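You operate a simulated robot arm through the tools that you are given. There is no shell and no other tool. Be economical: measure what you need, move in short steps, check, and stop when the job is done.

You are at the controls of a simulated robot arm. One attempt, no reset.

## Task
The roll on the strapping saddle is tied down crooked: tie it straight.
Fine: release nut half open till the flag drops, then fully; roll between the ribs, nut shut, pump the flag into the green, lever up.
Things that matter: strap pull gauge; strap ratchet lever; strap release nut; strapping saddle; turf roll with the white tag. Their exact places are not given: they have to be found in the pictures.

It is judged by the outcome, as a careful person would: the job done as asked, and still so three seconds after it is handed in. It fails if anything else is knocked over, pushed out of place, dropped, spilled or broken.

## Robot
A 7-joint arm with a two-finger gripper, hanging from a carriage that runs on a rail from [-1263, -5] to [1217, 5] (x, y) and turns from -378 to 309 degrees about z. Base frame: it is fixed where the carriage stands at the start and does not move with it; the origin is on the floor, on the carriage's upright axis, x ahead of it, y to its left, z up. Lengths are in mm, angles in degrees, forces in N, time in s.
With the tool pointing down near the work surface it reaches from about 300 to 740 mm from the robot's upright axis, wherever it stands. Its first joint turns from -143.0 to 143.0 degrees. Places, roughly: strap pull gauge [500, -400, 600]; strap ratchet lever [600, -200, 600]; strap release nut [500, -500, 500]; strapping saddle [400, -400, 600]. Payload 1.37 kg.
Tool frame: the origin (TCP) lies between the finger pads and is the grasp point; the fingertips stand 16 mm ahead of it; z points along the fingers, y is the line along which they close. Largest opening 92 mm; the body of the gripper starts 74 mm behind the TCP.
Orientation is told as [roll, pitch, yaw] about the base's x, y, z axes, in that order, counted from this pose: with the fingers straight down and closing along the base's y, the tool's x points along the base's -x, its y along +y and its z along -z.

## Interface
- The arm moves only by the tool nudge_tool. Its argument "deltas" is one flat list of numbers, 7 for each row, row after row: the shift along the base's x, y, z in mm, then the turn, a rotation vector about the base's x, y, z in degrees, then the opening, from 0 (shut) to 1 (fully open). In form: [tx, ty, tz, ax, ay, az, grip, tx, ty, tz, ax, ay, az, grip, ...]. A call has 1 to 20 rows; each row shifts and turns the commanded pose from where the row before left it. A row lasts 0.2 s, in which the tool goes at most 50 mm and 8.6 degrees; a call with a longer step from one row to the next is refused whole, and so is a gripper value outside its range. A pose out of reach is approached as far as the arm can. The call stops where the force on the tool passes 50 N (or 10 N more than at its start, if that is more) or the arm is blocked; 0.2 s more then pass. Each finger halts on what it meets, pressing with about 26 N; the grip force reading is that of the motor and also rises with nothing between the fingers. The clock runs only during rows and for 0.2 s after the last one: add rows that do not move to give the fingers time. It gives the time, the measured TCP pose, the force on the tool (base axes), the opening and the grip force at its end, in the units of the frame above (readings bear some noise), with the torque about the TCP (base axes, N m) and any sound that the robot's microphone picked up.
- Cameras (640 x 400 px; columns grow to the right, rows downward): "scene" is now at [239.5, -60.5, 1591.7]; the picture's right is [-0.95, -0.31, 0.00], its down [-0.28, 0.86, -0.42] and it looks along [0.13, -0.40, -0.91] (base axes); focal length 264 px, centre (320, 200). "wrist" rides on the gripper at [71, 19, -111] in the tool frame; the picture's right is [-0.26, 0.97, 0.00], its down [-0.78, -0.21, -0.59] and it looks along [-0.57, -0.15, 0.81] (tool axes); focal length 280 px, centre (320, 200).
- capture(camera): a new picture of that camera. No time passes.
- move_column(by): slides the trunk up (or, below 0, down) by that many mm; the arm and the scene camera ride with it, the base frame stays. It gives what a move gives, with no picture.
- roll_base(legs): drives the robot by 1 to 6 legs, each [ahead, left, turn to the left] in mm, mm and degrees, along the robot's own axes; the way and the turn of a leg run together, so that a leg with both is an arc; at most 1500 mm and 180 degrees a leg. The arm and the cameras ride along, it lands a little off, and it stops where it bumps. It keeps to its track: a leg is cut to what the track allows. It gives what a move gives.
- turn_head(pan, tilt): turns the head with the scene camera to pan (to the left, within 155 degrees either way) and tilt (down, from -29 to 69), counted from straight ahead of the robot. It gives what a move gives.
- locate(camera, pixels): for up to 12 pixels [column, row] of the newest picture of that camera ("zoom" is the newest enlarged one), the place [x, y, z] in the base frame of the surface seen there, good to about 2 mm, but the place of the scene camera against the robot may be out by one fixed shift of up to 12 mm in any direction. No time passes.
- zoom(camera, box): a new picture of the part [left, top, right, bottom] of that camera's present view, enlarged. No time passes.
- job_done(): hands the job in; it is judged then, once.

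Work in short steps. Measure before you move; look again where a grasp or a placing could have gone wrong, and mend it. You have 80 turns and 68 pictures in all, those below and enlarged ones among them. Open the gripper and draw the arm clear of the work before you hand the job in, unless the task says otherwise; then end with one line.

The tools are called after ">>>" by a JSON object that holds its "name" and its "arguments". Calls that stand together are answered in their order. nudge_tool: Moves the arm, as the interface text tells. Its arguments: {"type":"object","properties":{"deltas":{"type":"array","items":{"type":"number"}}},"required":["deltas"]} The other tools are called the same way: move_column (by) slides the trunk up or down; roll_base (legs) drives the base; turn_head (pan, tilt) turns the head that bears the scene camera; capture (camera) takes a picture; locate (camera, pixels) gives the place of the surface under pixels of a picture; zoom (camera, box) takes an enlarged picture of a part of a camera's view; job_done () hands the job in.

At the start:

```text
time_s: 0.0
position: [468.8, -176.7, 893.7]
tcp_rot: [-0.1, -0.2, 0.0]
contact_force: [0.2, 0.1, 0.3]
wrist_torque: [0.01, 0.0, 0.01]
opening: 91.7
grip_force: 0.0
trunk travel left (down, up): [-254.0, 327.0]
robot x, y, heading: [1.3, 0.8, 0.1]
head pan, tilt: [-71.9, 65.4]
```

scene: 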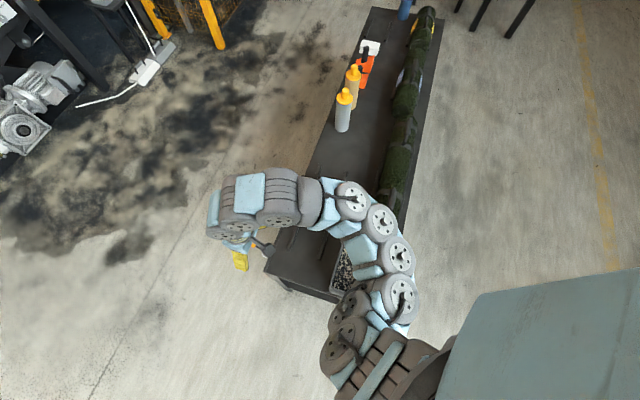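
wrist: 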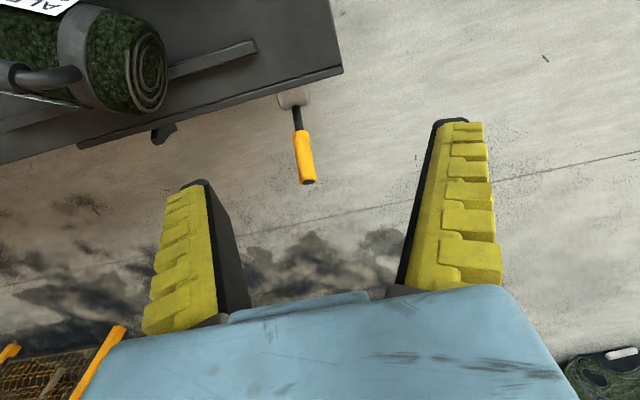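

The wrist picture shows the roll at the upper left and a yellow-handled lever around (303,155). I'll enlarge both views to tell the parts apart.

>>> {"name": "zoom", "arguments": {"camera": "wrist", "box": [0, 0, 350, 219]}}

>>> {"name": "zoom", "arguments": {"camera": "scene", "box": [220, 0, 480, 310]}}

>>> {"name": "locate", "arguments": {"camera": "wrist", "pixels": [[303, 155], [297, 100], [310, 180], [162, 132], [340, 65], [210, 60], [150, 70], [70, 50], [30, 60], [40, 5], [10, 80], [110, 50]]}}

```text
1.83 times, centred on (175, 110) of wrist
```

zoom: 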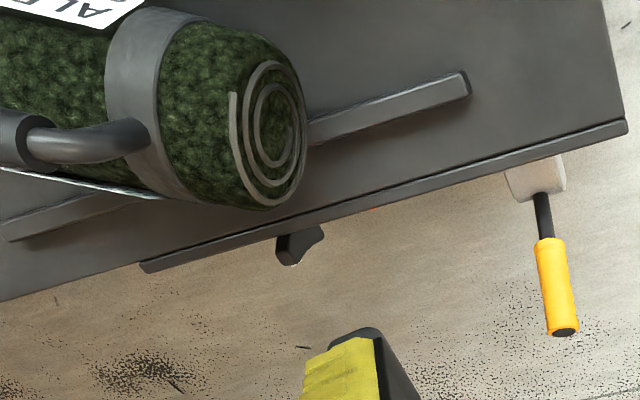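

```text
1.29 times, centred on (350, 155) of scene
```

zoom: 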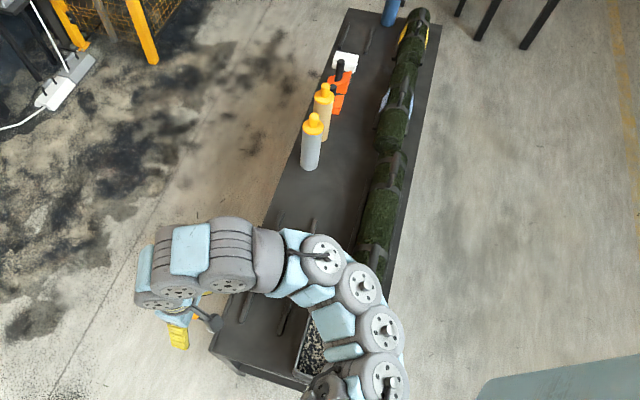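

```text
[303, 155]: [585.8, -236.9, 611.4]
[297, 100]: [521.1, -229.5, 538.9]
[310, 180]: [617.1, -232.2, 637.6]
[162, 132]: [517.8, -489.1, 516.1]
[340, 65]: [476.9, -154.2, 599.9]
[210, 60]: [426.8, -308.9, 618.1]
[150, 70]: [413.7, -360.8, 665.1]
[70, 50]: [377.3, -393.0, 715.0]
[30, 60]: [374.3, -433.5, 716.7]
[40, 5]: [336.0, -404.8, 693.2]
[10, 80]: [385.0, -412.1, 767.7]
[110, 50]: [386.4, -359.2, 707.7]
```

The lever is at about (590,-235,610), the nut at about (518,-489,516), and the roll lies along y near (385,-400). I'll move the tool back and to the right at this height to see the whole saddle from above.

>>> {"name": "nudge_tool", "arguments": {"deltas": [-35, -40, 10, 0, 0, 0, 1, -35, -40, 10, 0, 0, 0, 1, -35, -40, 10, 0, 0, 0, 1, -35, -40, 10, 0, 0, 0, 1, -30, -40, 10, 0, 0, 0, 1]}}

>>> {"name": "capture", "arguments": {"camera": "wrist"}}

>>> {"name": "capture", "arguments": {"camera": "scene"}}

```text
refused: row 1 steps farther than a row can; nothing moved
```

```text
63 pictures are left
```

wrist: 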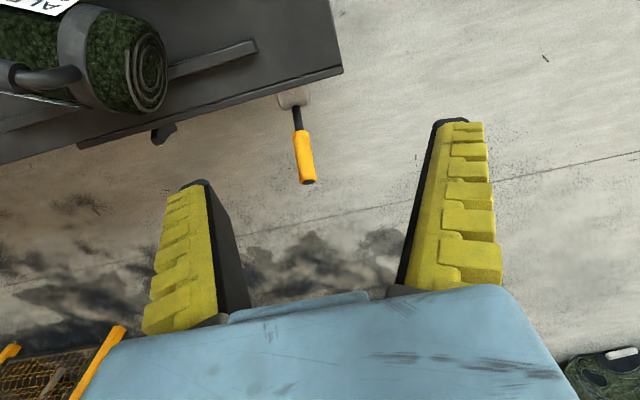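

```text
62 pictures are left
```

scene: 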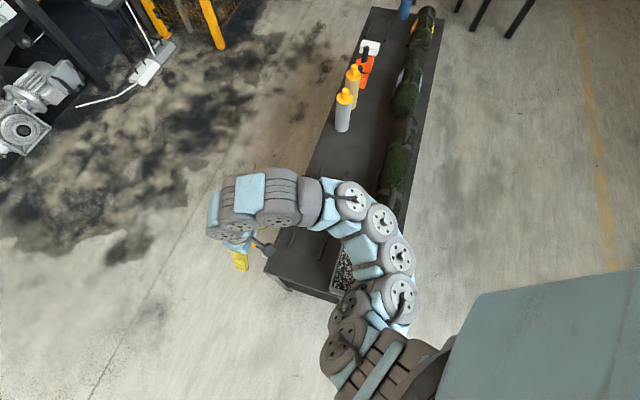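

The step was refused for being over 50 mm (nothing moved, so these pictures match the first). I'll repeat it with shorter steps.

>>> {"name": "nudge_tool", "arguments": {"deltas": [-28, -35, 10, 0, 0, 0, 1, -28, -35, 10, 0, 0, 0, 1, -28, -35, 10, 0, 0, 0, 1, -28, -35, 10, 0, 0, 0, 1, -28, -35, 10, 0, 0, 0, 1, -28, -35, 10, 0, 0, 0, 1]}}

```text
time_s: 1.4
position: [359.8, -260.4, 932.2]
tcp_rot: [-0.1, -1.2, 0.1]
contact_force: [0.7, 0.5, 0.5]
wrist_torque: [-0.02, -0.05, 0.0]
opening: 91.9
grip_force: 0.0
out of reach, approached as far as the arm can: row 1, 2, 3, 4, 5, 6
trunk travel left (down, up): [-254.0, 327.0]
robot x, y, heading: [1.3, -2.0, 0.2]
head pan, tilt: [-71.9, 65.4]
```

It stopped short at (360,-260,932). I'll look from here.

>>> {"name": "capture", "arguments": {"camera": "wrist"}}

>>> {"name": "capture", "arguments": {"camera": "scene"}}

```text
61 pictures are left
```

wrist: 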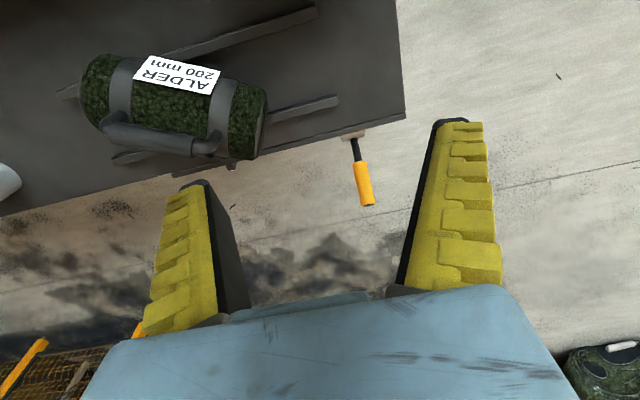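

```text
60 pictures are left
```

scene: 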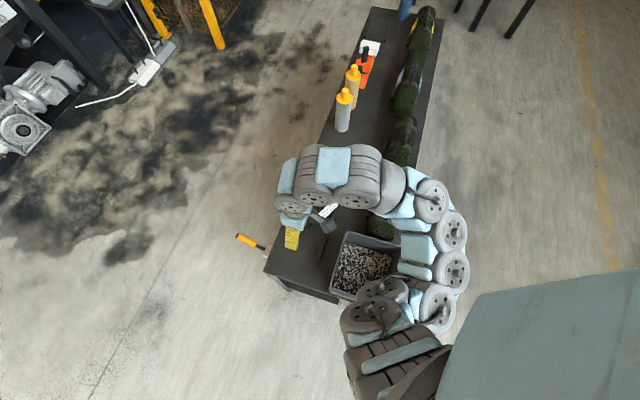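

The roll lies askew over the near rib, from (335,100) to (120,157). The far rib runs from (315,10) to (65,93). I'll enlarge and measure.

>>> {"name": "zoom", "arguments": {"camera": "wrist", "box": [30, 0, 410, 238]}}

>>> {"name": "locate", "arguments": {"camera": "wrist", "pixels": [[335, 101], [115, 159], [316, 10], [64, 94], [92, 72], [258, 100], [118, 85], [222, 105], [150, 143], [208, 148], [182, 72], [405, 115]]}}

>>> {"name": "locate", "arguments": {"camera": "wrist", "pixels": [[112, 130], [190, 145], [245, 158], [232, 166], [346, 135], [353, 148], [358, 165], [366, 203], [10, 180], [262, 90], [85, 90], [170, 98]]}}

```text
1.68 times, centred on (220, 119) of wrist
```

zoom: 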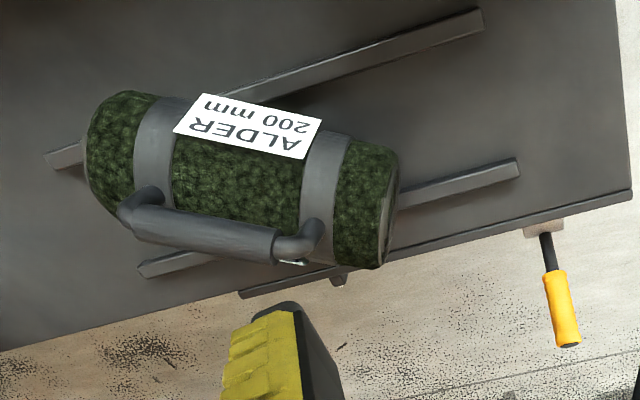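

```text
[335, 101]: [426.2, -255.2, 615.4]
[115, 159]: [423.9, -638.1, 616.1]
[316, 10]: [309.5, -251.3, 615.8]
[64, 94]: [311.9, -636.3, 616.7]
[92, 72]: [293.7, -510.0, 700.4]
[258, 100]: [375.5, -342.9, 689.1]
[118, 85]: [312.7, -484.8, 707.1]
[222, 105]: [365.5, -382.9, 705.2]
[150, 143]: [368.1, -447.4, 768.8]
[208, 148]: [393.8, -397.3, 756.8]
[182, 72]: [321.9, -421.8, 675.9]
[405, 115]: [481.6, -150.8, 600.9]
```

```text
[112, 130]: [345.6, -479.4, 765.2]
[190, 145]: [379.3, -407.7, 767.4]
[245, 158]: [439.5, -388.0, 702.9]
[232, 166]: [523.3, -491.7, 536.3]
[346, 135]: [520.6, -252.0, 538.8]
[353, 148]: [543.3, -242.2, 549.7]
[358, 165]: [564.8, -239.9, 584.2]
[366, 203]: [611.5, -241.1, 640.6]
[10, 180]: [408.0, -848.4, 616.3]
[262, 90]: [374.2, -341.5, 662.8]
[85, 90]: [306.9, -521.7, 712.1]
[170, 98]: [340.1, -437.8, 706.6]
```

Ribs run along y at x≈310 and x≈425 with tops at 616. The roll is yawed about 26° and its handle is at z≈767. Before driving to +x for a view of the saddle's front, I check the surroundings there.

>>> {"name": "locate", "arguments": {"camera": "scene", "pixels": [[30, 110], [70, 70], [110, 100], [145, 72], [215, 30], [350, 100], [265, 275], [340, 270], [365, 60], [243, 240], [20, 210], [100, 250]]}}

>>> {"name": "turn_head", "arguments": {"pan": -40, "tilt": 40}}

>>> {"name": "capture", "arguments": {"camera": "scene"}}

```text
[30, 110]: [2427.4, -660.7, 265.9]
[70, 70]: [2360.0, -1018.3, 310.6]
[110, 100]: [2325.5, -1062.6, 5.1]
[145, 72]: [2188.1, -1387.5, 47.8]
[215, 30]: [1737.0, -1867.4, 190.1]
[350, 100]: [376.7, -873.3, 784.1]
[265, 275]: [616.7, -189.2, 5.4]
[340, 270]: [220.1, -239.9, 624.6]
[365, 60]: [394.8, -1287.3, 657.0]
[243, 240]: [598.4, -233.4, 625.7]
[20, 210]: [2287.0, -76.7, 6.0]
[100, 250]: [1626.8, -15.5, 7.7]
```

```text
time_s: 2.4
position: [361.3, -260.0, 930.7]
tcp_rot: [-0.1, -1.2, 0.0]
contact_force: [-0.1, 0.5, 0.6]
wrist_torque: [-0.01, 0.0, 0.01]
opening: 91.9
grip_force: 0.2
trunk travel left (down, up): [-254.0, 327.0]
robot x, y, heading: [4.1, -2.5, 0.0]
head pan, tilt: [-40.0, 40.0]
```

```text
58 pictures are left
```

scene: 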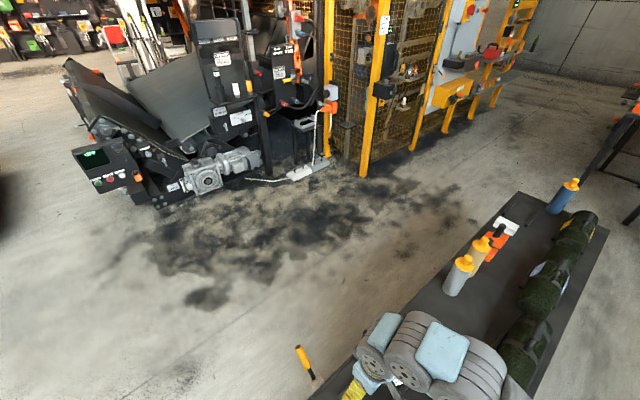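

The floor up to x≈1500 is clear. I drive 900 mm ahead and turn the head back to look at the bench's front.

>>> {"name": "roll_base", "arguments": {"legs": [[900, 0, 0]]}}

>>> {"name": "turn_head", "arguments": {"pan": -135, "tilt": 58}}

>>> {"name": "capture", "arguments": {"camera": "scene"}}

```text
time_s: 7.1
position: [1262.7, -244.2, 930.8]
tcp_rot: [0.0, -1.3, 1.8]
contact_force: [-0.4, 0.5, 0.0]
wrist_torque: [0.01, 0.02, -0.01]
opening: 92.0
grip_force: 0.0
trunk travel left (down, up): [-254.0, 327.0]
robot x, y, heading: [894.0, 6.8, 1.9]
head pan, tilt: [-40.0, 40.0]
```

```text
time_s: 8.8
position: [1262.0, -246.1, 930.7]
tcp_rot: [-0.1, -1.2, 1.8]
contact_force: [-0.3, -0.3, 0.5]
wrist_torque: [-0.02, 0.0, 0.01]
opening: 92.0
grip_force: 0.1
trunk travel left (down, up): [-254.0, 327.0]
robot x, y, heading: [891.1, 9.2, 1.9]
head pan, tilt: [-135.0, 58.0]
```

```text
57 pictures are left
```

scene: 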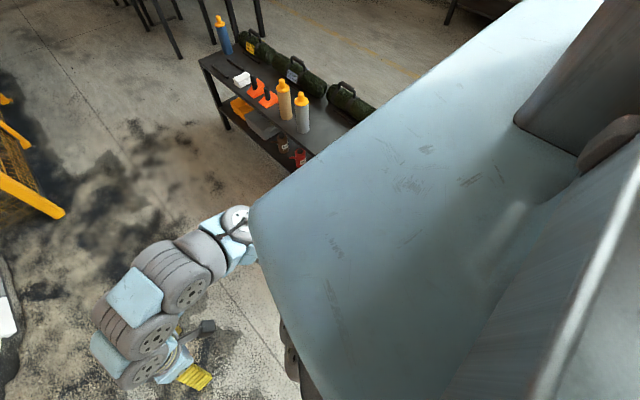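

The robot's body blocks the view, so I turn the carriage 130° to the right to face the bench front, with the tool staying at z≈930.

>>> {"name": "roll_base", "arguments": {"legs": [[0, 0, -130]]}}

>>> {"name": "turn_head", "arguments": {"pan": 0, "tilt": 58}}

>>> {"name": "capture", "arguments": {"camera": "scene"}}

```text
time_s: 14.7
position: [459.1, -93.5, 930.3]
tcp_rot: [-0.2, -1.2, -131.5]
contact_force: [0.6, -0.5, -0.1]
wrist_torque: [0.01, 0.01, -0.01]
opening: 91.8
grip_force: 0.1
trunk travel left (down, up): [-254.0, 327.0]
robot x, y, heading: [894.4, 2.7, -131.6]
head pan, tilt: [-135.0, 58.0]
```

```text
time_s: 16.9
position: [459.6, -93.5, 930.8]
tcp_rot: [-0.1, -1.3, -131.5]
contact_force: [0.4, 1.0, -0.2]
wrist_torque: [0.02, -0.02, -0.04]
opening: 91.9
grip_force: 0.1
trunk travel left (down, up): [-254.0, 327.0]
robot x, y, heading: [894.1, 0.1, -131.2]
head pan, tilt: [0.0, 58.0]
```

```text
56 pictures are left
```

scene: 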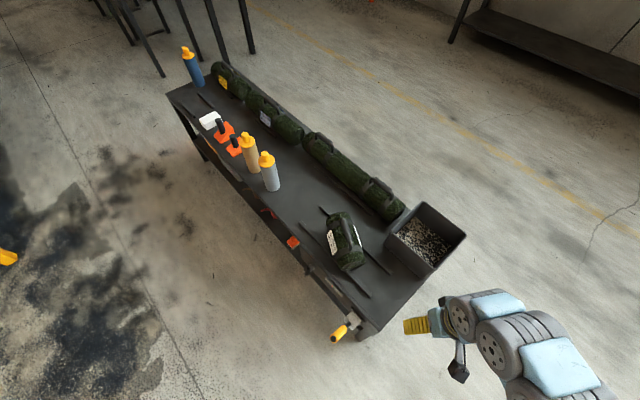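

A clear view now: saddle front around (300,260), lever at (340,330). I enlarge that part.

>>> {"name": "zoom", "arguments": {"camera": "scene", "box": [240, 195, 400, 345]}}

```text
2.67 times, centred on (320, 270) of scene
```

zoom: 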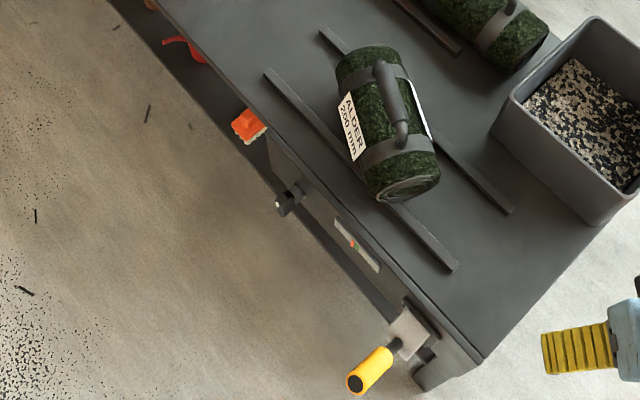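

The panel bears the nut at zoom (288,200), the gauge slot at (357,245) and the lever at (370,370). I bring the tool around to yaw 180 in front of the panel to see it close up with the wrist camera.

>>> {"name": "nudge_tool", "arguments": {"deltas": [10, -45, 0, 0, 0, -8, 1, 10, -45, 0, 0, 0, -8, 1, 15, -45, 0, 0, 0, -8, 1, 20, -40, 0, 0, 0, -8, 1, 30, -35, 0, 0, 0, -8, 1, 40, -25, 0, 0, 0, -8, 1, 45, -10, -10, 0, 0, 0, 1, 45, 0, -20, 0, 5, 0, 1, 30, 0, -35, 0, 8, 0, 1, 0, 0, -45, 0, 8, 0, 1, 0, 0, -45, 0, 8, 0, 1, 0, 0, 0, 0, 0, 0, 1]}}

>>> {"name": "capture", "arguments": {"camera": "wrist"}}

```text
time_s: 19.5
position: [637.5, -406.2, 762.6]
tcp_rot: [-0.3, -30.4, -179.4]
contact_force: [0.5, 0.6, 0.8]
wrist_torque: [-0.05, 0.02, 0.0]
opening: 92.0
grip_force: 0.0
out of reach, approached as far as the arm can: row 5, 6, 7, 8, 9, 10
trunk travel left (down, up): [-254.0, 327.0]
robot x, y, heading: [890.3, 5.4, -131.5]
head pan, tilt: [0.0, 58.0]
```

```text
54 pictures are left
```

wrist: 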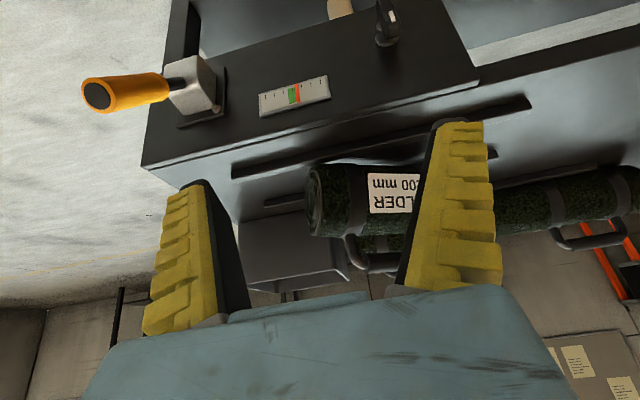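

The panel is seen upside down: lever left, gauge at (294,95), nut at (387,22). I enlarge it and measure.

>>> {"name": "zoom", "arguments": {"camera": "wrist", "box": [60, 0, 460, 160]}}

>>> {"name": "locate", "arguments": {"camera": "wrist", "pixels": [[260, 103], [328, 87], [294, 95], [387, 20], [382, 8], [384, 40], [97, 95], [160, 85], [175, 82], [200, 85], [215, 100], [230, 170]]}}

>>> {"name": "zoom", "arguments": {"camera": "wrist", "box": [240, 0, 420, 120]}}

```text
1.60 times, centred on (260, 80) of wrist
```

zoom: 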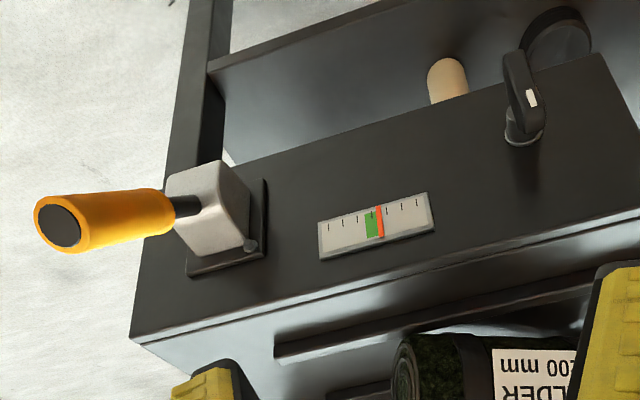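

```text
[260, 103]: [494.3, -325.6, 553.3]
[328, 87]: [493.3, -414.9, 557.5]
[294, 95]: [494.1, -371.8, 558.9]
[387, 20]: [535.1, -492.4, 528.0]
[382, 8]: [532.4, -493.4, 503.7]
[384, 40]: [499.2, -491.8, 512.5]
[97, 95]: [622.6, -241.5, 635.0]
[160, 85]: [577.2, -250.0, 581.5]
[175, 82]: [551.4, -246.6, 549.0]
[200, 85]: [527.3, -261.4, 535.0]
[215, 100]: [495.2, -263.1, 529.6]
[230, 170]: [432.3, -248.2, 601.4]
```

```text
3.33 times, centred on (330, 60) of wrist
```

zoom: 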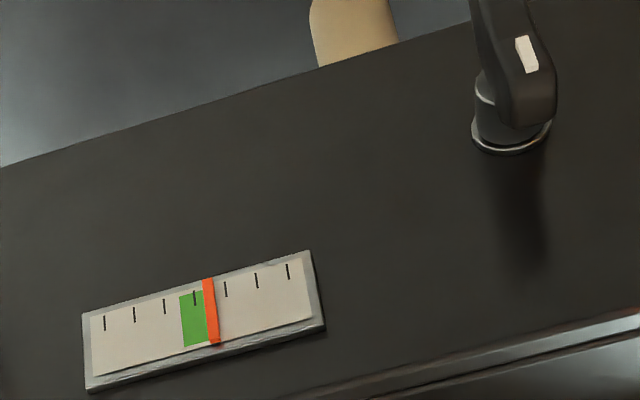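

The flag (orange) sits at the edge of the green. The nut is a vertical wing bar on an x-axis shaft at y≈-492, z≈512, reaching out to x≈535. I pitch the tool to point at the panel and stand off in front of the nut.

>>> {"name": "nudge_tool", "arguments": {"deltas": [0, -12, -30, 0, 7.5, 0, 1, 0, -12, -30, 0, 7.5, 0, 1, 0, -12, -30, 0, 7.5, 0, 1, 0, -12, -30, 0, 7.5, 0, 1, 0, -12, -30, 0, 7.5, 0, 1, 0, -12, -30, 0, 7.5, 0, 1, 0, -12, -30, 0, 7.5, 0, 1, 0, 0, -30, 0, 7.5, 0, 1, 0, 0, 0, 0, 0, 0, 1]}}

>>> {"name": "capture", "arguments": {"camera": "wrist"}}

```text
time_s: 21.5
position: [620.5, -433.5, 618.4]
tcp_rot: [-3.8, -80.2, -176.1]
contact_force: [-0.8, -0.8, 0.2]
wrist_torque: [0.04, -0.03, 0.05]
opening: 92.1
grip_force: 0.1
out of reach, approached as far as the arm can: row 6, 7, 8
trunk travel left (down, up): [-254.0, 327.0]
robot x, y, heading: [895.6, 1.9, -131.6]
head pan, tilt: [0.0, 58.0]
```

```text
51 pictures are left
```

wrist: 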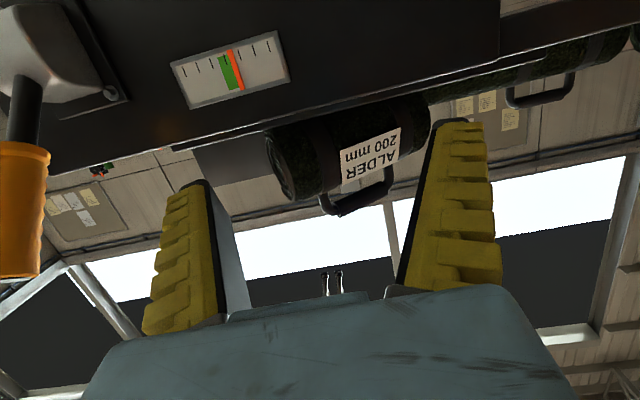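

The pose is good but height-limited. I lower the trunk 110 mm to bring it to nut height.

>>> {"name": "move_column", "arguments": {"by": -110}}

>>> {"name": "nudge_tool", "arguments": {"deltas": [0, -20, 0, 0, 3, 0, 1, 0, -20, 0, 0, 3, 0, 1, 0, -18, 0, 0, 3, 0, 1, 0, 0, 0, 0, 0, 0, 1]}}

>>> {"name": "capture", "arguments": {"camera": "wrist"}}

>>> {"name": "capture", "arguments": {"camera": "scene"}}

```text
time_s: 22.9
position: [622.2, -435.6, 508.6]
tcp_rot: [-3.0, -80.0, -176.8]
contact_force: [-0.1, 0.0, 0.2]
wrist_torque: [0.02, 0.0, 0.0]
opening: 92.3
grip_force: 0.1
trunk travel left (down, up): [-144.0, 437.0]
robot x, y, heading: [893.5, 4.5, -131.4]
head pan, tilt: [0.0, 58.0]
```

```text
time_s: 23.9
position: [616.2, -437.8, 517.7]
tcp_rot: [-3.4, -81.7, -176.7]
contact_force: [-0.4, -0.2, -0.2]
wrist_torque: [0.01, -0.03, 0.01]
opening: 91.9
grip_force: 0.1
out of reach, approached as far as the arm can: row 1, 2, 3
trunk travel left (down, up): [-144.0, 437.0]
robot x, y, heading: [892.3, 4.7, -131.6]
head pan, tilt: [0.0, 58.0]
```

```text
50 pictures are left
```

wrist: 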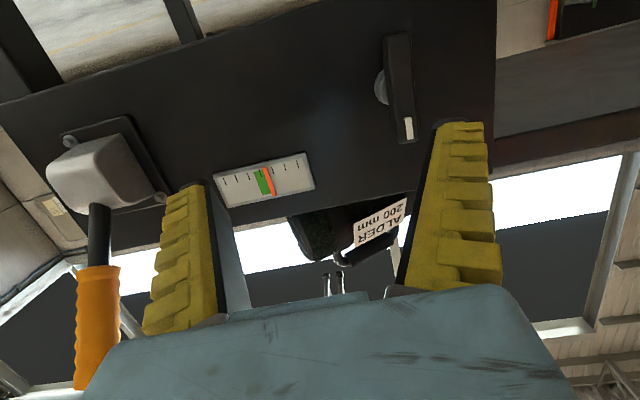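

```text
49 pictures are left
```

scene: 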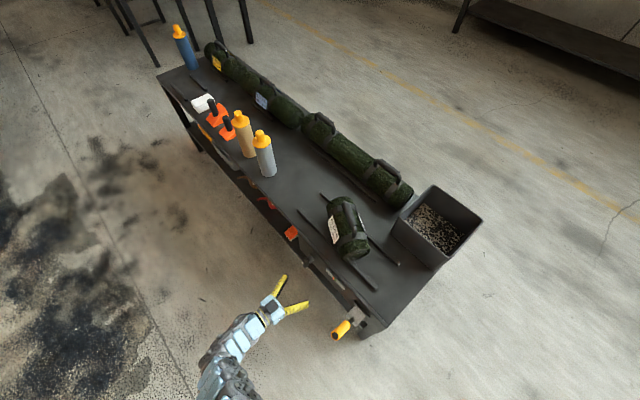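

The nut bar shows clearly at (400,90), vertical with a white mark at its top end. Lateral reach is limited from here, so I shift the carriage 120 mm to +x so the tool points more outward.

>>> {"name": "roll_base", "arguments": {"legs": [[-79, 90, 0]]}}

>>> {"name": "nudge_tool", "arguments": {"deltas": [-25, -20, 0, 0, 3, 0, 1, -25, -20, 0, 0, 3, 0, 1, -25, -15, 0, 0, 3, 0, 1, -20, 0, 0, 0, 0, 0, 1, 0, 0, 0, 0, 0, 0, 1]}}

```text
time_s: 25.1
position: [736.4, -436.3, 516.3]
tcp_rot: [-3.5, -81.5, -176.3]
contact_force: [0.8, -0.1, -0.6]
wrist_torque: [-0.02, -0.01, -0.04]
opening: 91.8
grip_force: 0.0
trunk travel left (down, up): [-144.0, 437.0]
robot x, y, heading: [1014.9, 7.2, -131.7]
head pan, tilt: [0.0, 58.0]
```

```text
time_s: 26.3
position: [680.6, -442.1, 541.8]
tcp_rot: [-16.1, -86.0, -163.4]
contact_force: [1.0, -0.6, -0.7]
wrist_torque: [-0.01, 0.01, 0.03]
opening: 91.9
grip_force: 0.1
out of reach, approached as far as the arm can: row 1, 2, 3
trunk travel left (down, up): [-144.0, 437.0]
robot x, y, heading: [1011.7, 4.2, -131.5]
head pan, tilt: [0.0, 58.0]
```

The arm still seems vertically limited (z creeps up). I lower the trunk by 100 and then correct.

>>> {"name": "move_column", "arguments": {"by": -100}}

>>> {"name": "nudge_tool", "arguments": {"deltas": [0, -12, 20, 0, 2, 0, 1, 0, -12, 20, 0, 2, 0, 1, 0, -12, 20, 0, 0, 0, 1, 0, -12, 15, 0, 0, 0, 1, 0, 0, 0, 0, 0, 0, 1]}}

```text
time_s: 27.7
position: [679.4, -443.1, 442.8]
tcp_rot: [-15.7, -86.1, -163.8]
contact_force: [-0.4, 0.1, 0.1]
wrist_torque: [0.02, 0.01, -0.03]
opening: 91.9
grip_force: 0.2
trunk travel left (down, up): [-44.0, 537.0]
robot x, y, heading: [1012.6, 2.6, -131.5]
head pan, tilt: [0.0, 58.0]
```

```text
time_s: 28.9
position: [682.0, -488.3, 517.3]
tcp_rot: [-104.8, -88.9, -74.6]
contact_force: [-1.0, 0.0, 0.5]
wrist_torque: [0.03, 0.01, 0.02]
opening: 91.7
grip_force: 0.0
trunk travel left (down, up): [-44.0, 537.0]
robot x, y, heading: [1014.5, 2.4, -131.5]
head pan, tilt: [0.0, 58.0]
```

Now the pose is reached: (682,-488,517), pointing along -x (angles sum to -179.4 at the singular pitch). I look at the nut.

>>> {"name": "capture", "arguments": {"camera": "wrist"}}

>>> {"name": "zoom", "arguments": {"camera": "wrist", "box": [220, 0, 460, 150]}}

```text
48 pictures are left
```

wrist: 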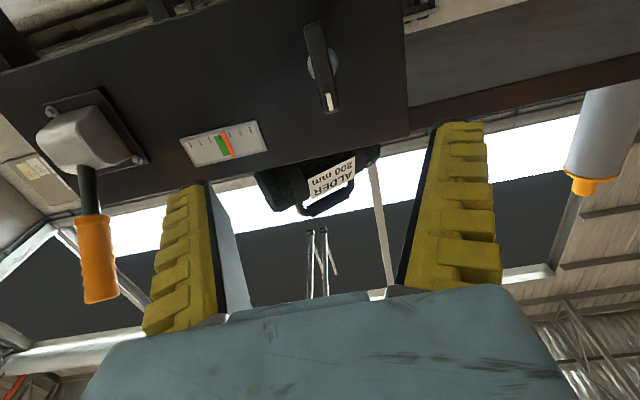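

```text
2.67 times, centred on (340, 75) of wrist
```

zoom: 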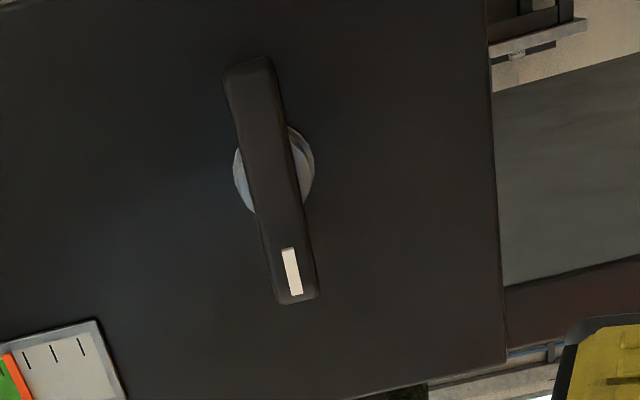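

The nut's bar stands vertical with its white pointer at 12 o'clock. I measure its ends and hub.

>>> {"name": "locate", "arguments": {"camera": "zoom", "pixels": [[250, 75], [296, 290], [272, 180], [306, 165], [245, 190], [240, 110], [285, 230], [255, 150], [262, 260], [300, 225], [295, 205], [292, 270]]}}

```text
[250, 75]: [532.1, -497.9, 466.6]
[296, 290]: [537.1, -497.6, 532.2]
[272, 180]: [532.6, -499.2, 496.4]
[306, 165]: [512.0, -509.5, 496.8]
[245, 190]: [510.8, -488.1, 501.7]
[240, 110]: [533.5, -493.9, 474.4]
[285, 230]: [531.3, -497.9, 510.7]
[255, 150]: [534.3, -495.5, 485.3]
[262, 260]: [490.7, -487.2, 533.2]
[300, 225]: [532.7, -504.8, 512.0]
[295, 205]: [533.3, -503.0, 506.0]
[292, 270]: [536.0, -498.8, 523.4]
```

Bar: centre (y -498, z 499), 72 long, front face x≈533. I move the open fingers around it.

>>> {"name": "nudge_tool", "arguments": {"deltas": [-30, -5, -9, 0, 0, 0, 1, -30, -5, -9, 0, 0, 0, 1, -30, 0, 0, 0, 0, 0, 1, -30, 0, 0, 0, 0, 0, 1, -28, 0, 0, 0, 0, 0, 1, 0, 0, 0, 0, 0, 0, 1]}}

>>> {"name": "capture", "arguments": {"camera": "wrist"}}

```text
time_s: 30.3
position: [530.9, -495.9, 505.3]
tcp_rot: [-102.1, -88.9, -77.3]
contact_force: [0.3, 1.1, -0.6]
wrist_torque: [-0.03, 0.03, -0.02]
opening: 92.0
grip_force: 0.1
out of reach, approached as far as the arm can: row 4
trunk travel left (down, up): [-44.0, 537.0]
robot x, y, heading: [1011.4, 5.9, -131.6]
head pan, tilt: [0.0, 58.0]
```

```text
46 pictures are left
```

wrist: 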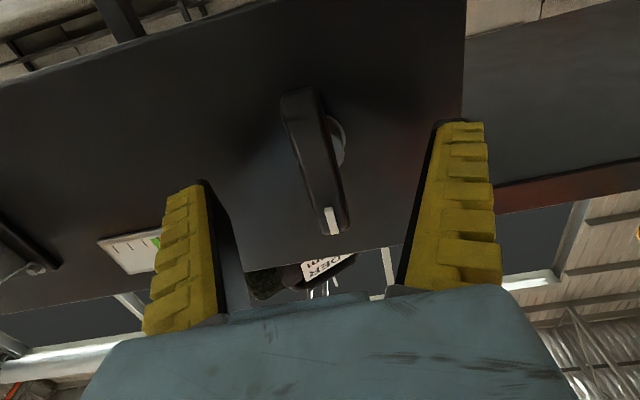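

The bar lies between the fingers. I measure it again from here before closing.

>>> {"name": "locate", "arguments": {"camera": "wrist", "pixels": [[298, 95], [333, 225], [315, 155], [340, 140]]}}

>>> {"name": "nudge_tool", "arguments": {"deltas": [0, 0, -5, 0, 0, 0, 0.6, 0, 0, 0, 0, 0, 0, 0.3, 0, 0, 0, 0, 0, 0, 0, 0, 0, 0, 0, 0, 0, 0]}}

>>> {"name": "capture", "arguments": {"camera": "wrist"}}

```text
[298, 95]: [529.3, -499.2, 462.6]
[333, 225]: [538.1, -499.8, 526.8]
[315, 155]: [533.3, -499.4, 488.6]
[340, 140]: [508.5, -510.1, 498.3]
```

```text
time_s: 31.3
position: [531.0, -497.5, 507.8]
tcp_rot: [-103.6, -88.9, -75.8]
contact_force: [3.2, -2.4, 2.4]
wrist_torque: [-0.18, 0.1, 0.06]
opening: 7.3
grip_force: 27.7
out of reach, approached as far as the arm can: row 1
trunk travel left (down, up): [-44.0, 537.0]
robot x, y, heading: [1012.4, 1.7, -131.4]
head pan, tilt: [0.0, 58.0]
```

```text
45 pictures are left
```

wrist: 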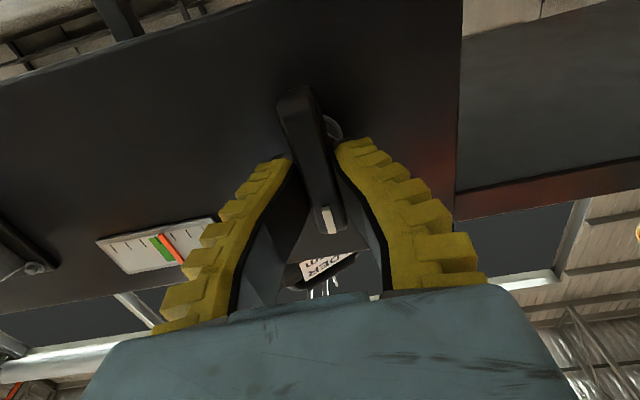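

Gripped, but 9 mm above the axis and at a reach limit. I release, lower the trunk 40 and re-centre on z=499 so turning has slack.

>>> {"name": "nudge_tool", "arguments": {"deltas": [0, 0, 0, 0, 0, 0, 0.5, 0, 0, 0, 0, 0, 0, 0.7, 0, 0, 0, 0, 0, 0, 0.7]}}

>>> {"name": "move_column", "arguments": {"by": -42}}

>>> {"name": "nudge_tool", "arguments": {"deltas": [0, 0, 17, 0, 0, 0, 0.7, 0, 0, 17, 0, 0, 0, 0.7, 0, 0, 0, 0, 0, 0, 0.7]}}

```text
time_s: 32.1
position: [529.9, -496.0, 507.6]
tcp_rot: [-104.4, -89.0, -75.2]
contact_force: [0.1, 0.6, -0.2]
wrist_torque: [0.0, 0.04, 0.0]
opening: 66.7
grip_force: 1.5
trunk travel left (down, up): [-44.0, 537.0]
robot x, y, heading: [1013.9, 4.8, -131.5]
head pan, tilt: [0.0, 58.0]
```

```text
time_s: 32.9
position: [529.7, -496.1, 465.2]
tcp_rot: [-105.2, -88.9, -74.3]
contact_force: [0.5, -0.7, -0.4]
wrist_torque: [0.03, 0.03, -0.02]
opening: 66.4
grip_force: 1.7
trunk travel left (down, up): [-2.0, 579.0]
robot x, y, heading: [1013.8, 4.4, -131.8]
head pan, tilt: [0.0, 58.0]
```

```text
time_s: 33.7
position: [528.8, -496.0, 498.8]
tcp_rot: [-102.9, -88.9, -76.8]
contact_force: [-0.2, 0.6, -0.5]
wrist_torque: [0.0, -0.01, -0.04]
opening: 66.7
grip_force: 1.4
trunk travel left (down, up): [-2.0, 579.0]
robot x, y, heading: [1006.5, 3.3, -131.5]
head pan, tilt: [0.0, 58.0]
```

At z=499, with no reach warning. I close on the bar and turn it counter-clockwise as seen from the front (+ about x) by about 24°, then check.

>>> {"name": "nudge_tool", "arguments": {"deltas": [0, -1, 0, 0, 0, 0, 0.3, 0, 0, 0, 0, 0, 0, 0, 0, 0, 0, 0, 0, 0, 0, 0, 0, 0, 8, 0, 0, 0, 0, 0, 0, 8, 0, 0, 0, 0, 0, 0, 8, 0, 0, 0]}}

>>> {"name": "capture", "arguments": {"camera": "wrist"}}

```text
time_s: 35.1
position: [531.4, -497.3, 497.7]
tcp_rot: [-89.9, -64.8, -89.5]
contact_force: [4.0, -0.6, 0.1]
wrist_torque: [-1.28, -0.04, -0.03]
opening: 17.4
grip_force: 27.7
trunk travel left (down, up): [-2.0, 579.0]
robot x, y, heading: [1014.2, 5.1, -131.4]
head pan, tilt: [0.0, 58.0]
```

```text
44 pictures are left
```

wrist: 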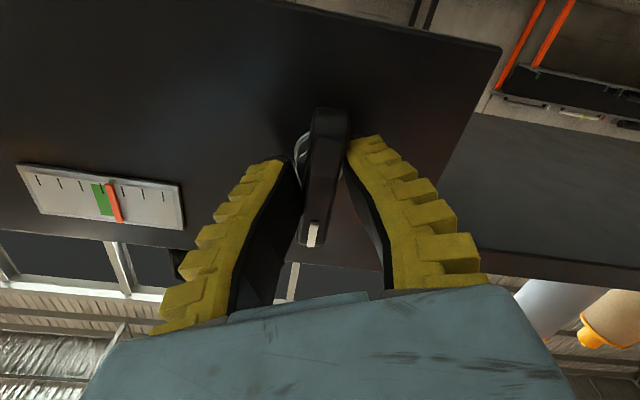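

Torque is -1.28 Nm; I check whether the bar itself turned.

>>> {"name": "locate", "arguments": {"camera": "wrist", "pixels": [[328, 115], [313, 235], [330, 130], [318, 215]]}}

```text
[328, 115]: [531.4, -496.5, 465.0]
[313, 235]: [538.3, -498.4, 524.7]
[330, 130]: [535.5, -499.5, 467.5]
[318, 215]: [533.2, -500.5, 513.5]
```

The bar hasn't moved, only slipped in the fingers: this direction seems to be the stop. I turn back and try the other way by a similar angle.

>>> {"name": "nudge_tool", "arguments": {"deltas": [0, 0, 0, -8, 0, 0, 0, 0, 0, 0, -8, 0, 0, 0, 0, 0, 0, -8, 0, 0, 0, 0, 0, 0, -8, 0, 0, 0, 0, 0, 0, -8, 0, 0, 0, 0, 0, 0, -8, 0, 0, 0]}}

>>> {"name": "capture", "arguments": {"camera": "wrist"}}

```text
time_s: 36.5
position: [529.4, -498.9, 499.1]
tcp_rot: [91.0, -67.0, 89.6]
contact_force: [-2.4, -3.3, -7.7]
wrist_torque: [0.0, -0.02, 0.02]
opening: 5.6
grip_force: 27.6
trunk travel left (down, up): [-2.0, 579.0]
robot x, y, heading: [1015.8, 5.0, -131.6]
head pan, tilt: [0.0, 58.0]
```

```text
43 pictures are left
```

wrist: 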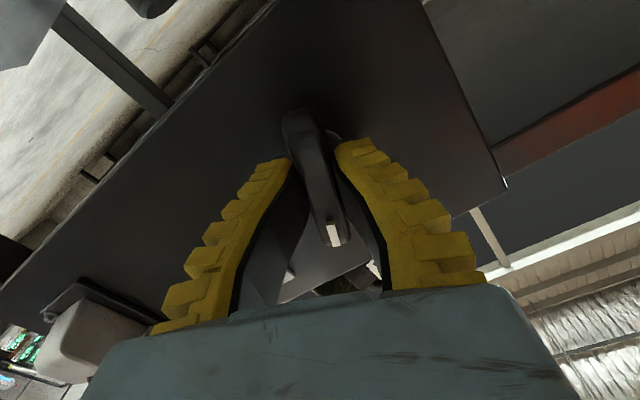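

It turned with the tool this way (clockwise opens). I check the flag with the scene camera.

>>> {"name": "capture", "arguments": {"camera": "scene"}}

```text
42 pictures are left
```

scene: 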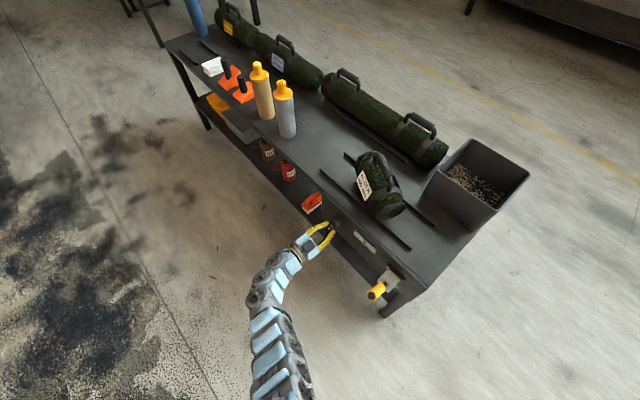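

The gauge at (366,241) is in plain view of the scene camera. I turn another 16° and enlarge it.

>>> {"name": "nudge_tool", "arguments": {"deltas": [0, 0, 0, -8, 0, 0, 0, 0, 0, 0, -8, 0, 0, 0, 0, 0, 0, 0, 0, 0, 0]}}

>>> {"name": "zoom", "arguments": {"camera": "scene", "box": [294, 194, 414, 269]}}

```text
time_s: 37.3
position: [530.8, -498.1, 498.6]
tcp_rot: [90.9, -51.0, 89.6]
contact_force: [1.0, -0.9, -3.7]
wrist_torque: [-0.04, -0.14, 0.05]
opening: 6.4
grip_force: 27.9
trunk travel left (down, up): [-2.0, 579.0]
robot x, y, heading: [1012.8, 3.5, -131.6]
head pan, tilt: [0.0, 58.0]
```

```text
5.33 times, centred on (354, 232) of scene
```

zoom: 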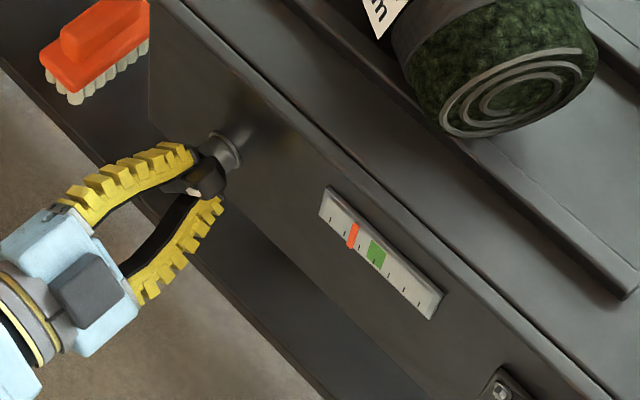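

The flag has moved off green toward the left (the low end) at about 40° of turn. I hold here to see whether it keeps dropping.

>>> {"name": "nudge_tool", "arguments": {"deltas": [0, 0, 0, 0, 0, 0, 0, 0, 0, 0, 0, 0, 0, 0, 0, 0, 0, 0, 0, 0, 0, 0, 0, 0, 0, 0, 0, 0, 0, 0, 0, 0, 0, 0, 0]}}

>>> {"name": "zoom", "arguments": {"camera": "scene", "box": [294, 194, 414, 269]}}

```text
time_s: 38.5
position: [529.2, -498.0, 498.6]
tcp_rot: [90.9, -51.2, 89.5]
contact_force: [2.8, -1.1, 0.3]
wrist_torque: [0.03, -0.03, 0.01]
opening: 6.4
grip_force: 28.1
trunk travel left (down, up): [-2.0, 579.0]
robot x, y, heading: [1015.9, 5.7, -131.5]
head pan, tilt: [0.0, 58.0]
```

```text
5.33 times, centred on (354, 232) of scene
```

zoom: 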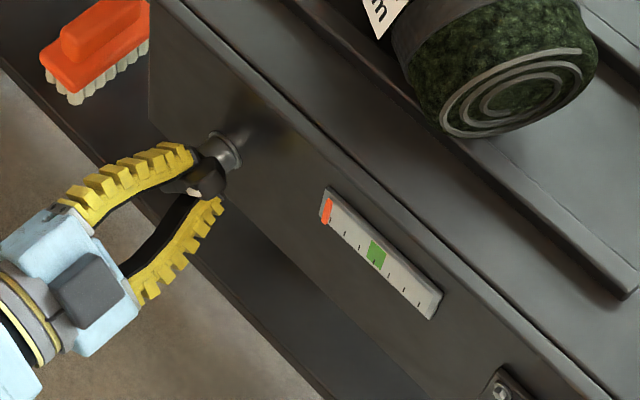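

The flag has dropped to the bottom. Now I turn on toward fully open.

>>> {"name": "nudge_tool", "arguments": {"deltas": [0, 0, 0, -8, 0, 0, 0, 0, 0, 0, -8, 0, 0, 0, 0, 0, 0, -8, 0, 0, 0, 0, 0, 0, -8, 0, 0, 0, 0, 0, 0, -8, 0, 0, 0, 0, 0, 0, 0, 0, 0, 0]}}

>>> {"name": "capture", "arguments": {"camera": "wrist"}}

```text
time_s: 39.6
position: [518.8, -486.6, 531.5]
tcp_rot: [90.0, -33.9, 89.2]
contact_force: [25.4, 36.2, 20.4]
wrist_torque: [0.27, 0.16, 0.7]
opening: 16.3
grip_force: 28.1
out of reach, approached as far as the arm can: row 2, 3, 4, 5
trunk travel left (down, up): [-2.0, 579.0]
robot x, y, heading: [1013.0, 5.1, -131.7]
head pan, tilt: [0.0, 58.0]
stopped in row 5: the force on the tool passed its limit at 83 N (the readings are from after the stop); the commanded pose is now the measured one
```

```text
39 pictures are left
```

wrist: 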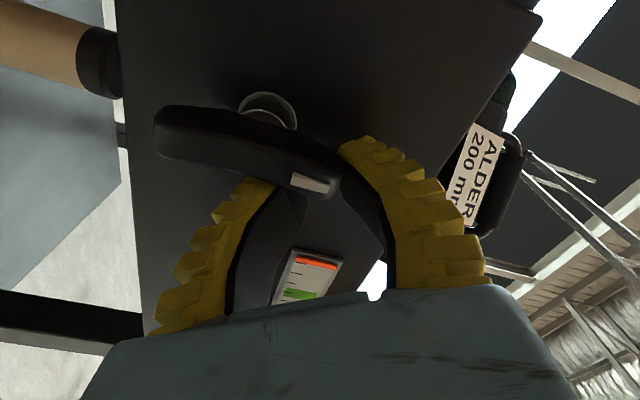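

The arm ran out of wrist reach and pushed off-centre. I see where the bar stands, then open and back away.

>>> {"name": "locate", "arguments": {"camera": "wrist", "pixels": [[165, 130], [325, 185], [240, 155], [285, 105], [310, 265], [300, 293]]}}

>>> {"name": "nudge_tool", "arguments": {"deltas": [0, 0, 0, 0, 0, 0, 0.4, 0, 0, 0, 0, 0, 0, 0.7, 0, 0, 0, 0, 0, 0, 0.9, 10, 0, 0, 0, 0, 0, 0.9, 30, 0, 0, 0, 0, 0, 0.9, 40, 0, 0, 0, 0, 0, 0.9]}}

>>> {"name": "capture", "arguments": {"camera": "wrist"}}

```text
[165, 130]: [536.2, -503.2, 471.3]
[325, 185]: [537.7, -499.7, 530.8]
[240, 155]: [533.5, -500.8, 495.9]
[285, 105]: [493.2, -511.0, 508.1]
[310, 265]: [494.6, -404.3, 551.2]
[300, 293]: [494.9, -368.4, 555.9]
```

```text
time_s: 41.0
position: [596.7, -502.7, 533.1]
tcp_rot: [89.8, -33.2, 89.8]
contact_force: [0.4, 0.4, 0.3]
wrist_torque: [0.01, 0.06, -0.01]
opening: 83.8
grip_force: 1.2
trunk travel left (down, up): [-2.0, 579.0]
robot x, y, heading: [1012.7, 1.3, -131.6]
head pan, tilt: [0.0, 58.0]
```

```text
38 pictures are left
```

wrist: 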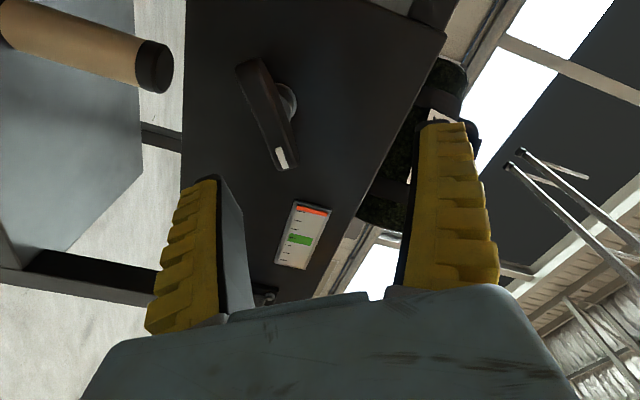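

I measure the bar and zoom the nut to learn its angle now.

>>> {"name": "locate", "arguments": {"camera": "wrist", "pixels": [[248, 72], [283, 160], [266, 115], [252, 100], [278, 110], [290, 100]]}}

>>> {"name": "zoom", "arguments": {"camera": "wrist", "box": [190, 20, 350, 120]}}

>>> {"name": "zoom", "arguments": {"camera": "scene", "box": [294, 194, 414, 269]}}

```text
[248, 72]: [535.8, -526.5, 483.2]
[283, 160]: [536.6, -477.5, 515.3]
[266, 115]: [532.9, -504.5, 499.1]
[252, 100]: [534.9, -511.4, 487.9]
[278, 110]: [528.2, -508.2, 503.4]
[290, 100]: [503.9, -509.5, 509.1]
```

```text
4.00 times, centred on (270, 70) of wrist
```

zoom: 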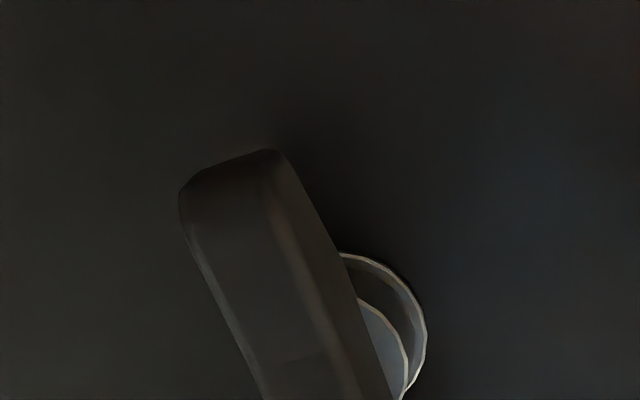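

```text
5.33 times, centred on (354, 232) of scene
```

zoom: 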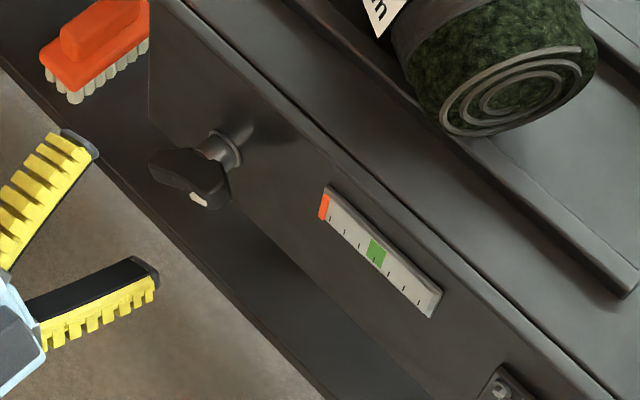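

The bar now stands about 57° clockwise and the flag is at the bottom; wrist turn is used up. I'll close the fingers, turn the tool back to 0°, and use them as a prod above the marked end to push it further round.

>>> {"name": "nudge_tool", "arguments": {"deltas": [0, 5, 3, 8, 0, 0, 0.5, 0, 5, 3, 8, 0, 0, 0.2, 0, 5, 3, 8, 0, 0, 0, 0, 5, 3, 8, 0, 0, 0, 0, 5, 3, 8, 0, 0, 0, 0, 5, 3, 8, 0, 0, 0, 0, 2, 0, 8, 0, 0, 0, 0, 0, 0, 0, 0, 0, 0]}}

```text
time_s: 42.8
position: [594.1, -468.1, 555.0]
tcp_rot: [108.0, -89.2, 71.7]
contact_force: [0.0, 0.1, 1.0]
wrist_torque: [0.0, 0.01, 0.0]
opening: 0.0
grip_force: 26.5
trunk travel left (down, up): [-2.0, 579.0]
robot x, y, heading: [1014.0, 1.4, -131.6]
head pan, tilt: [0.0, 58.0]
```

Upright and closed at (594,-468,555). I advance to bar depth and push down in small steps to z≈522.

>>> {"name": "nudge_tool", "arguments": {"deltas": [-32, 0, 0, 0, 0, 0, 0, -32, 0, 0, 0, 0, 0, 0, 0, 0, -8, 0, 0, 0, 0, 0, 0, -8, 0, 0, 0, 0, 0, 0, -8, 0, 0, 0, 0, 0, 0, -8, 0, 0, 0, 0, 0, 0, 0, 0, 0, 0]}}

>>> {"name": "zoom", "arguments": {"camera": "scene", "box": [294, 194, 414, 269]}}

```text
refused: deltas must hold 7 numbers for each row
```

```text
5.33 times, centred on (354, 232) of scene
```

zoom: 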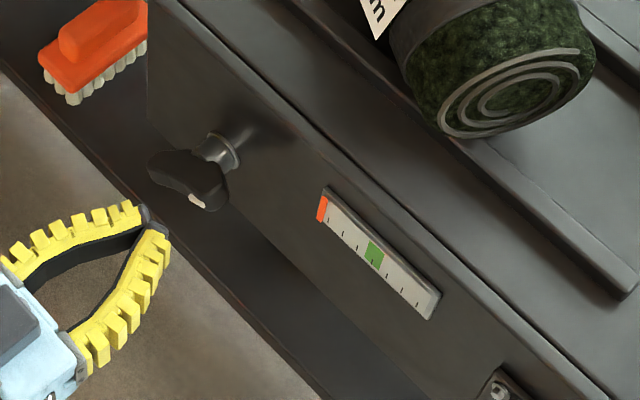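

Miscounted numbers; I resend the same advance and push.

>>> {"name": "nudge_tool", "arguments": {"deltas": [-32, 0, 0, 0, 0, 0, 0, -32, 0, 0, 0, 0, 0, 0, 0, 0, -8, 0, 0, 0, 0, 0, 0, -8, 0, 0, 0, 0, 0, 0, -8, 0, 0, 0, 0, 0, 0, -8, 0, 0, 0, 0, 0, 0, 0, 0, 0, 0, 0]}}

>>> {"name": "zoom", "arguments": {"camera": "scene", "box": [294, 194, 414, 269]}}

```text
time_s: 44.4
position: [529.0, -466.1, 522.1]
tcp_rot: [115.1, -89.1, 64.7]
contact_force: [3.4, 6.9, 14.9]
wrist_torque: [0.06, -0.02, -0.05]
opening: 5.9
grip_force: 27.8
trunk travel left (down, up): [-2.0, 579.0]
robot x, y, heading: [1016.9, 2.4, -131.7]
head pan, tilt: [0.0, 58.0]
```

```text
5.33 times, centred on (354, 232) of scene
```

zoom: 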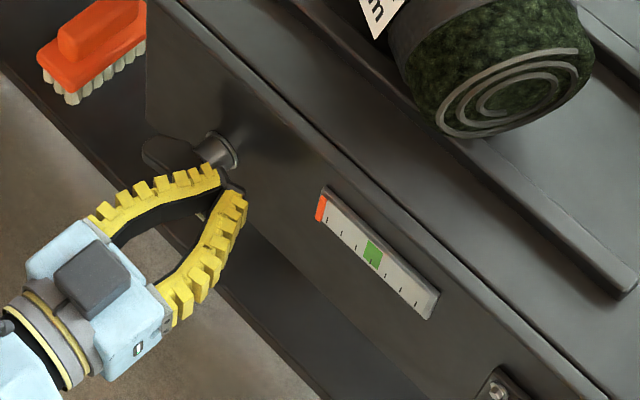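

The bar is moving under about 15 N. I push on down 18 mm.

>>> {"name": "nudge_tool", "arguments": {"deltas": [0, 0, -6, 0, 0, 0, 0, 0, 0, -6, 0, 0, 0, 0, 0, 0, -6, 0, 0, 0, 0, 0, 0, 0, 0, 0, 0, 0]}}

>>> {"name": "capture", "arguments": {"camera": "wrist"}}

```text
time_s: 44.9
position: [527.8, -467.8, 522.2]
tcp_rot: [137.7, -88.5, 41.8]
contact_force: [2.9, 4.1, 11.4]
wrist_torque: [0.02, -0.08, -0.04]
opening: 5.8
grip_force: 28.1
trunk travel left (down, up): [-2.0, 579.0]
robot x, y, heading: [1013.4, 2.9, -131.6]
head pan, tilt: [0.0, 58.0]
stopped in row 2: the force on the tool passed its limit at 59 N (the readings are from after the stop); the commanded pose is now the measured one
```

```text
33 pictures are left
```

wrist: 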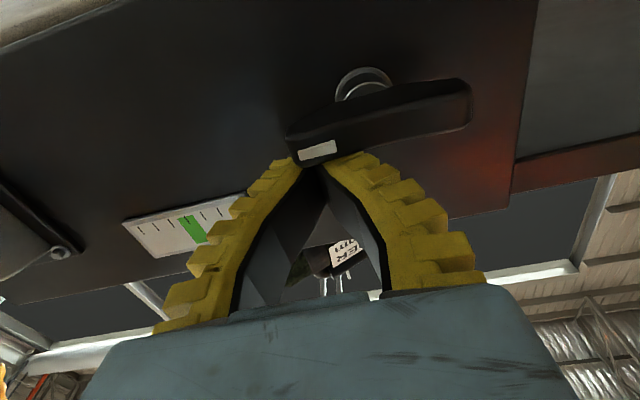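

A hard stop with the bar level: the nut is fully open at 90°. I lift off, retract, raise the trunk, and turn the tool to point down.

>>> {"name": "nudge_tool", "arguments": {"deltas": [0, 0, 10, 0, 0, 0, 0, 20, 0, 5, 0, 0, 0, 0, 40, 0, 0, 0, 0, 0, 0, 45, 0, 0, 0, 0, 0, 0, 45, 0, 0, 0, 0, 0, 0]}}

>>> {"name": "move_column", "arguments": {"by": 330}}

>>> {"name": "nudge_tool", "arguments": {"deltas": [0, 0, 0, 0, -8, 0, 0, 0, 0, 0, 0, -8, 0, 0, 0, 0, 0, 0, -8, 0, 0, 0, 0, 0, 0, -8, 0, 0, 0, 0, 0, 0, -8, 0, 0, 0, 0, 0, 0, -8, 0, 0, 0, 0, 0, 0, -8, 0, 0, 0, 0, 0, 0, -8, 0, 0, 0, 0, 0, 0, -8, 0, 0, 0, 0, 0, 0, -8, 0, 0, 0, 0, 0, 0, -8, 0, 0.5, 0, 0, 0, 0, 0, 0, 1]}}

```text
time_s: 46.1
position: [681.1, -464.7, 535.6]
tcp_rot: [133.0, -88.7, 46.7]
contact_force: [-0.6, -0.5, -0.2]
wrist_torque: [-0.02, -0.01, 0.01]
opening: 0.0
grip_force: 27.5
trunk travel left (down, up): [-2.0, 579.0]
robot x, y, heading: [1014.9, 3.8, -131.7]
head pan, tilt: [0.0, 58.0]
```

```text
time_s: 49.3
position: [678.6, -465.5, 865.4]
tcp_rot: [134.5, -88.6, 45.1]
contact_force: [-0.1, 0.8, 0.5]
wrist_torque: [-0.01, 0.04, -0.02]
opening: 0.1
grip_force: 27.6
trunk travel left (down, up): [-332.0, 249.0]
robot x, y, heading: [1016.3, 5.0, -131.4]
head pan, tilt: [0.0, 58.0]
```

```text
time_s: 51.9
position: [678.5, -465.3, 864.7]
tcp_rot: [-0.4, -3.0, 179.0]
contact_force: [-0.6, 0.3, 0.0]
wrist_torque: [0.01, 0.0, -0.01]
opening: 92.0
grip_force: 0.1
trunk travel left (down, up): [-332.0, 249.0]
robot x, y, heading: [1012.5, 4.1, -131.7]
head pan, tilt: [0.0, 58.0]
```

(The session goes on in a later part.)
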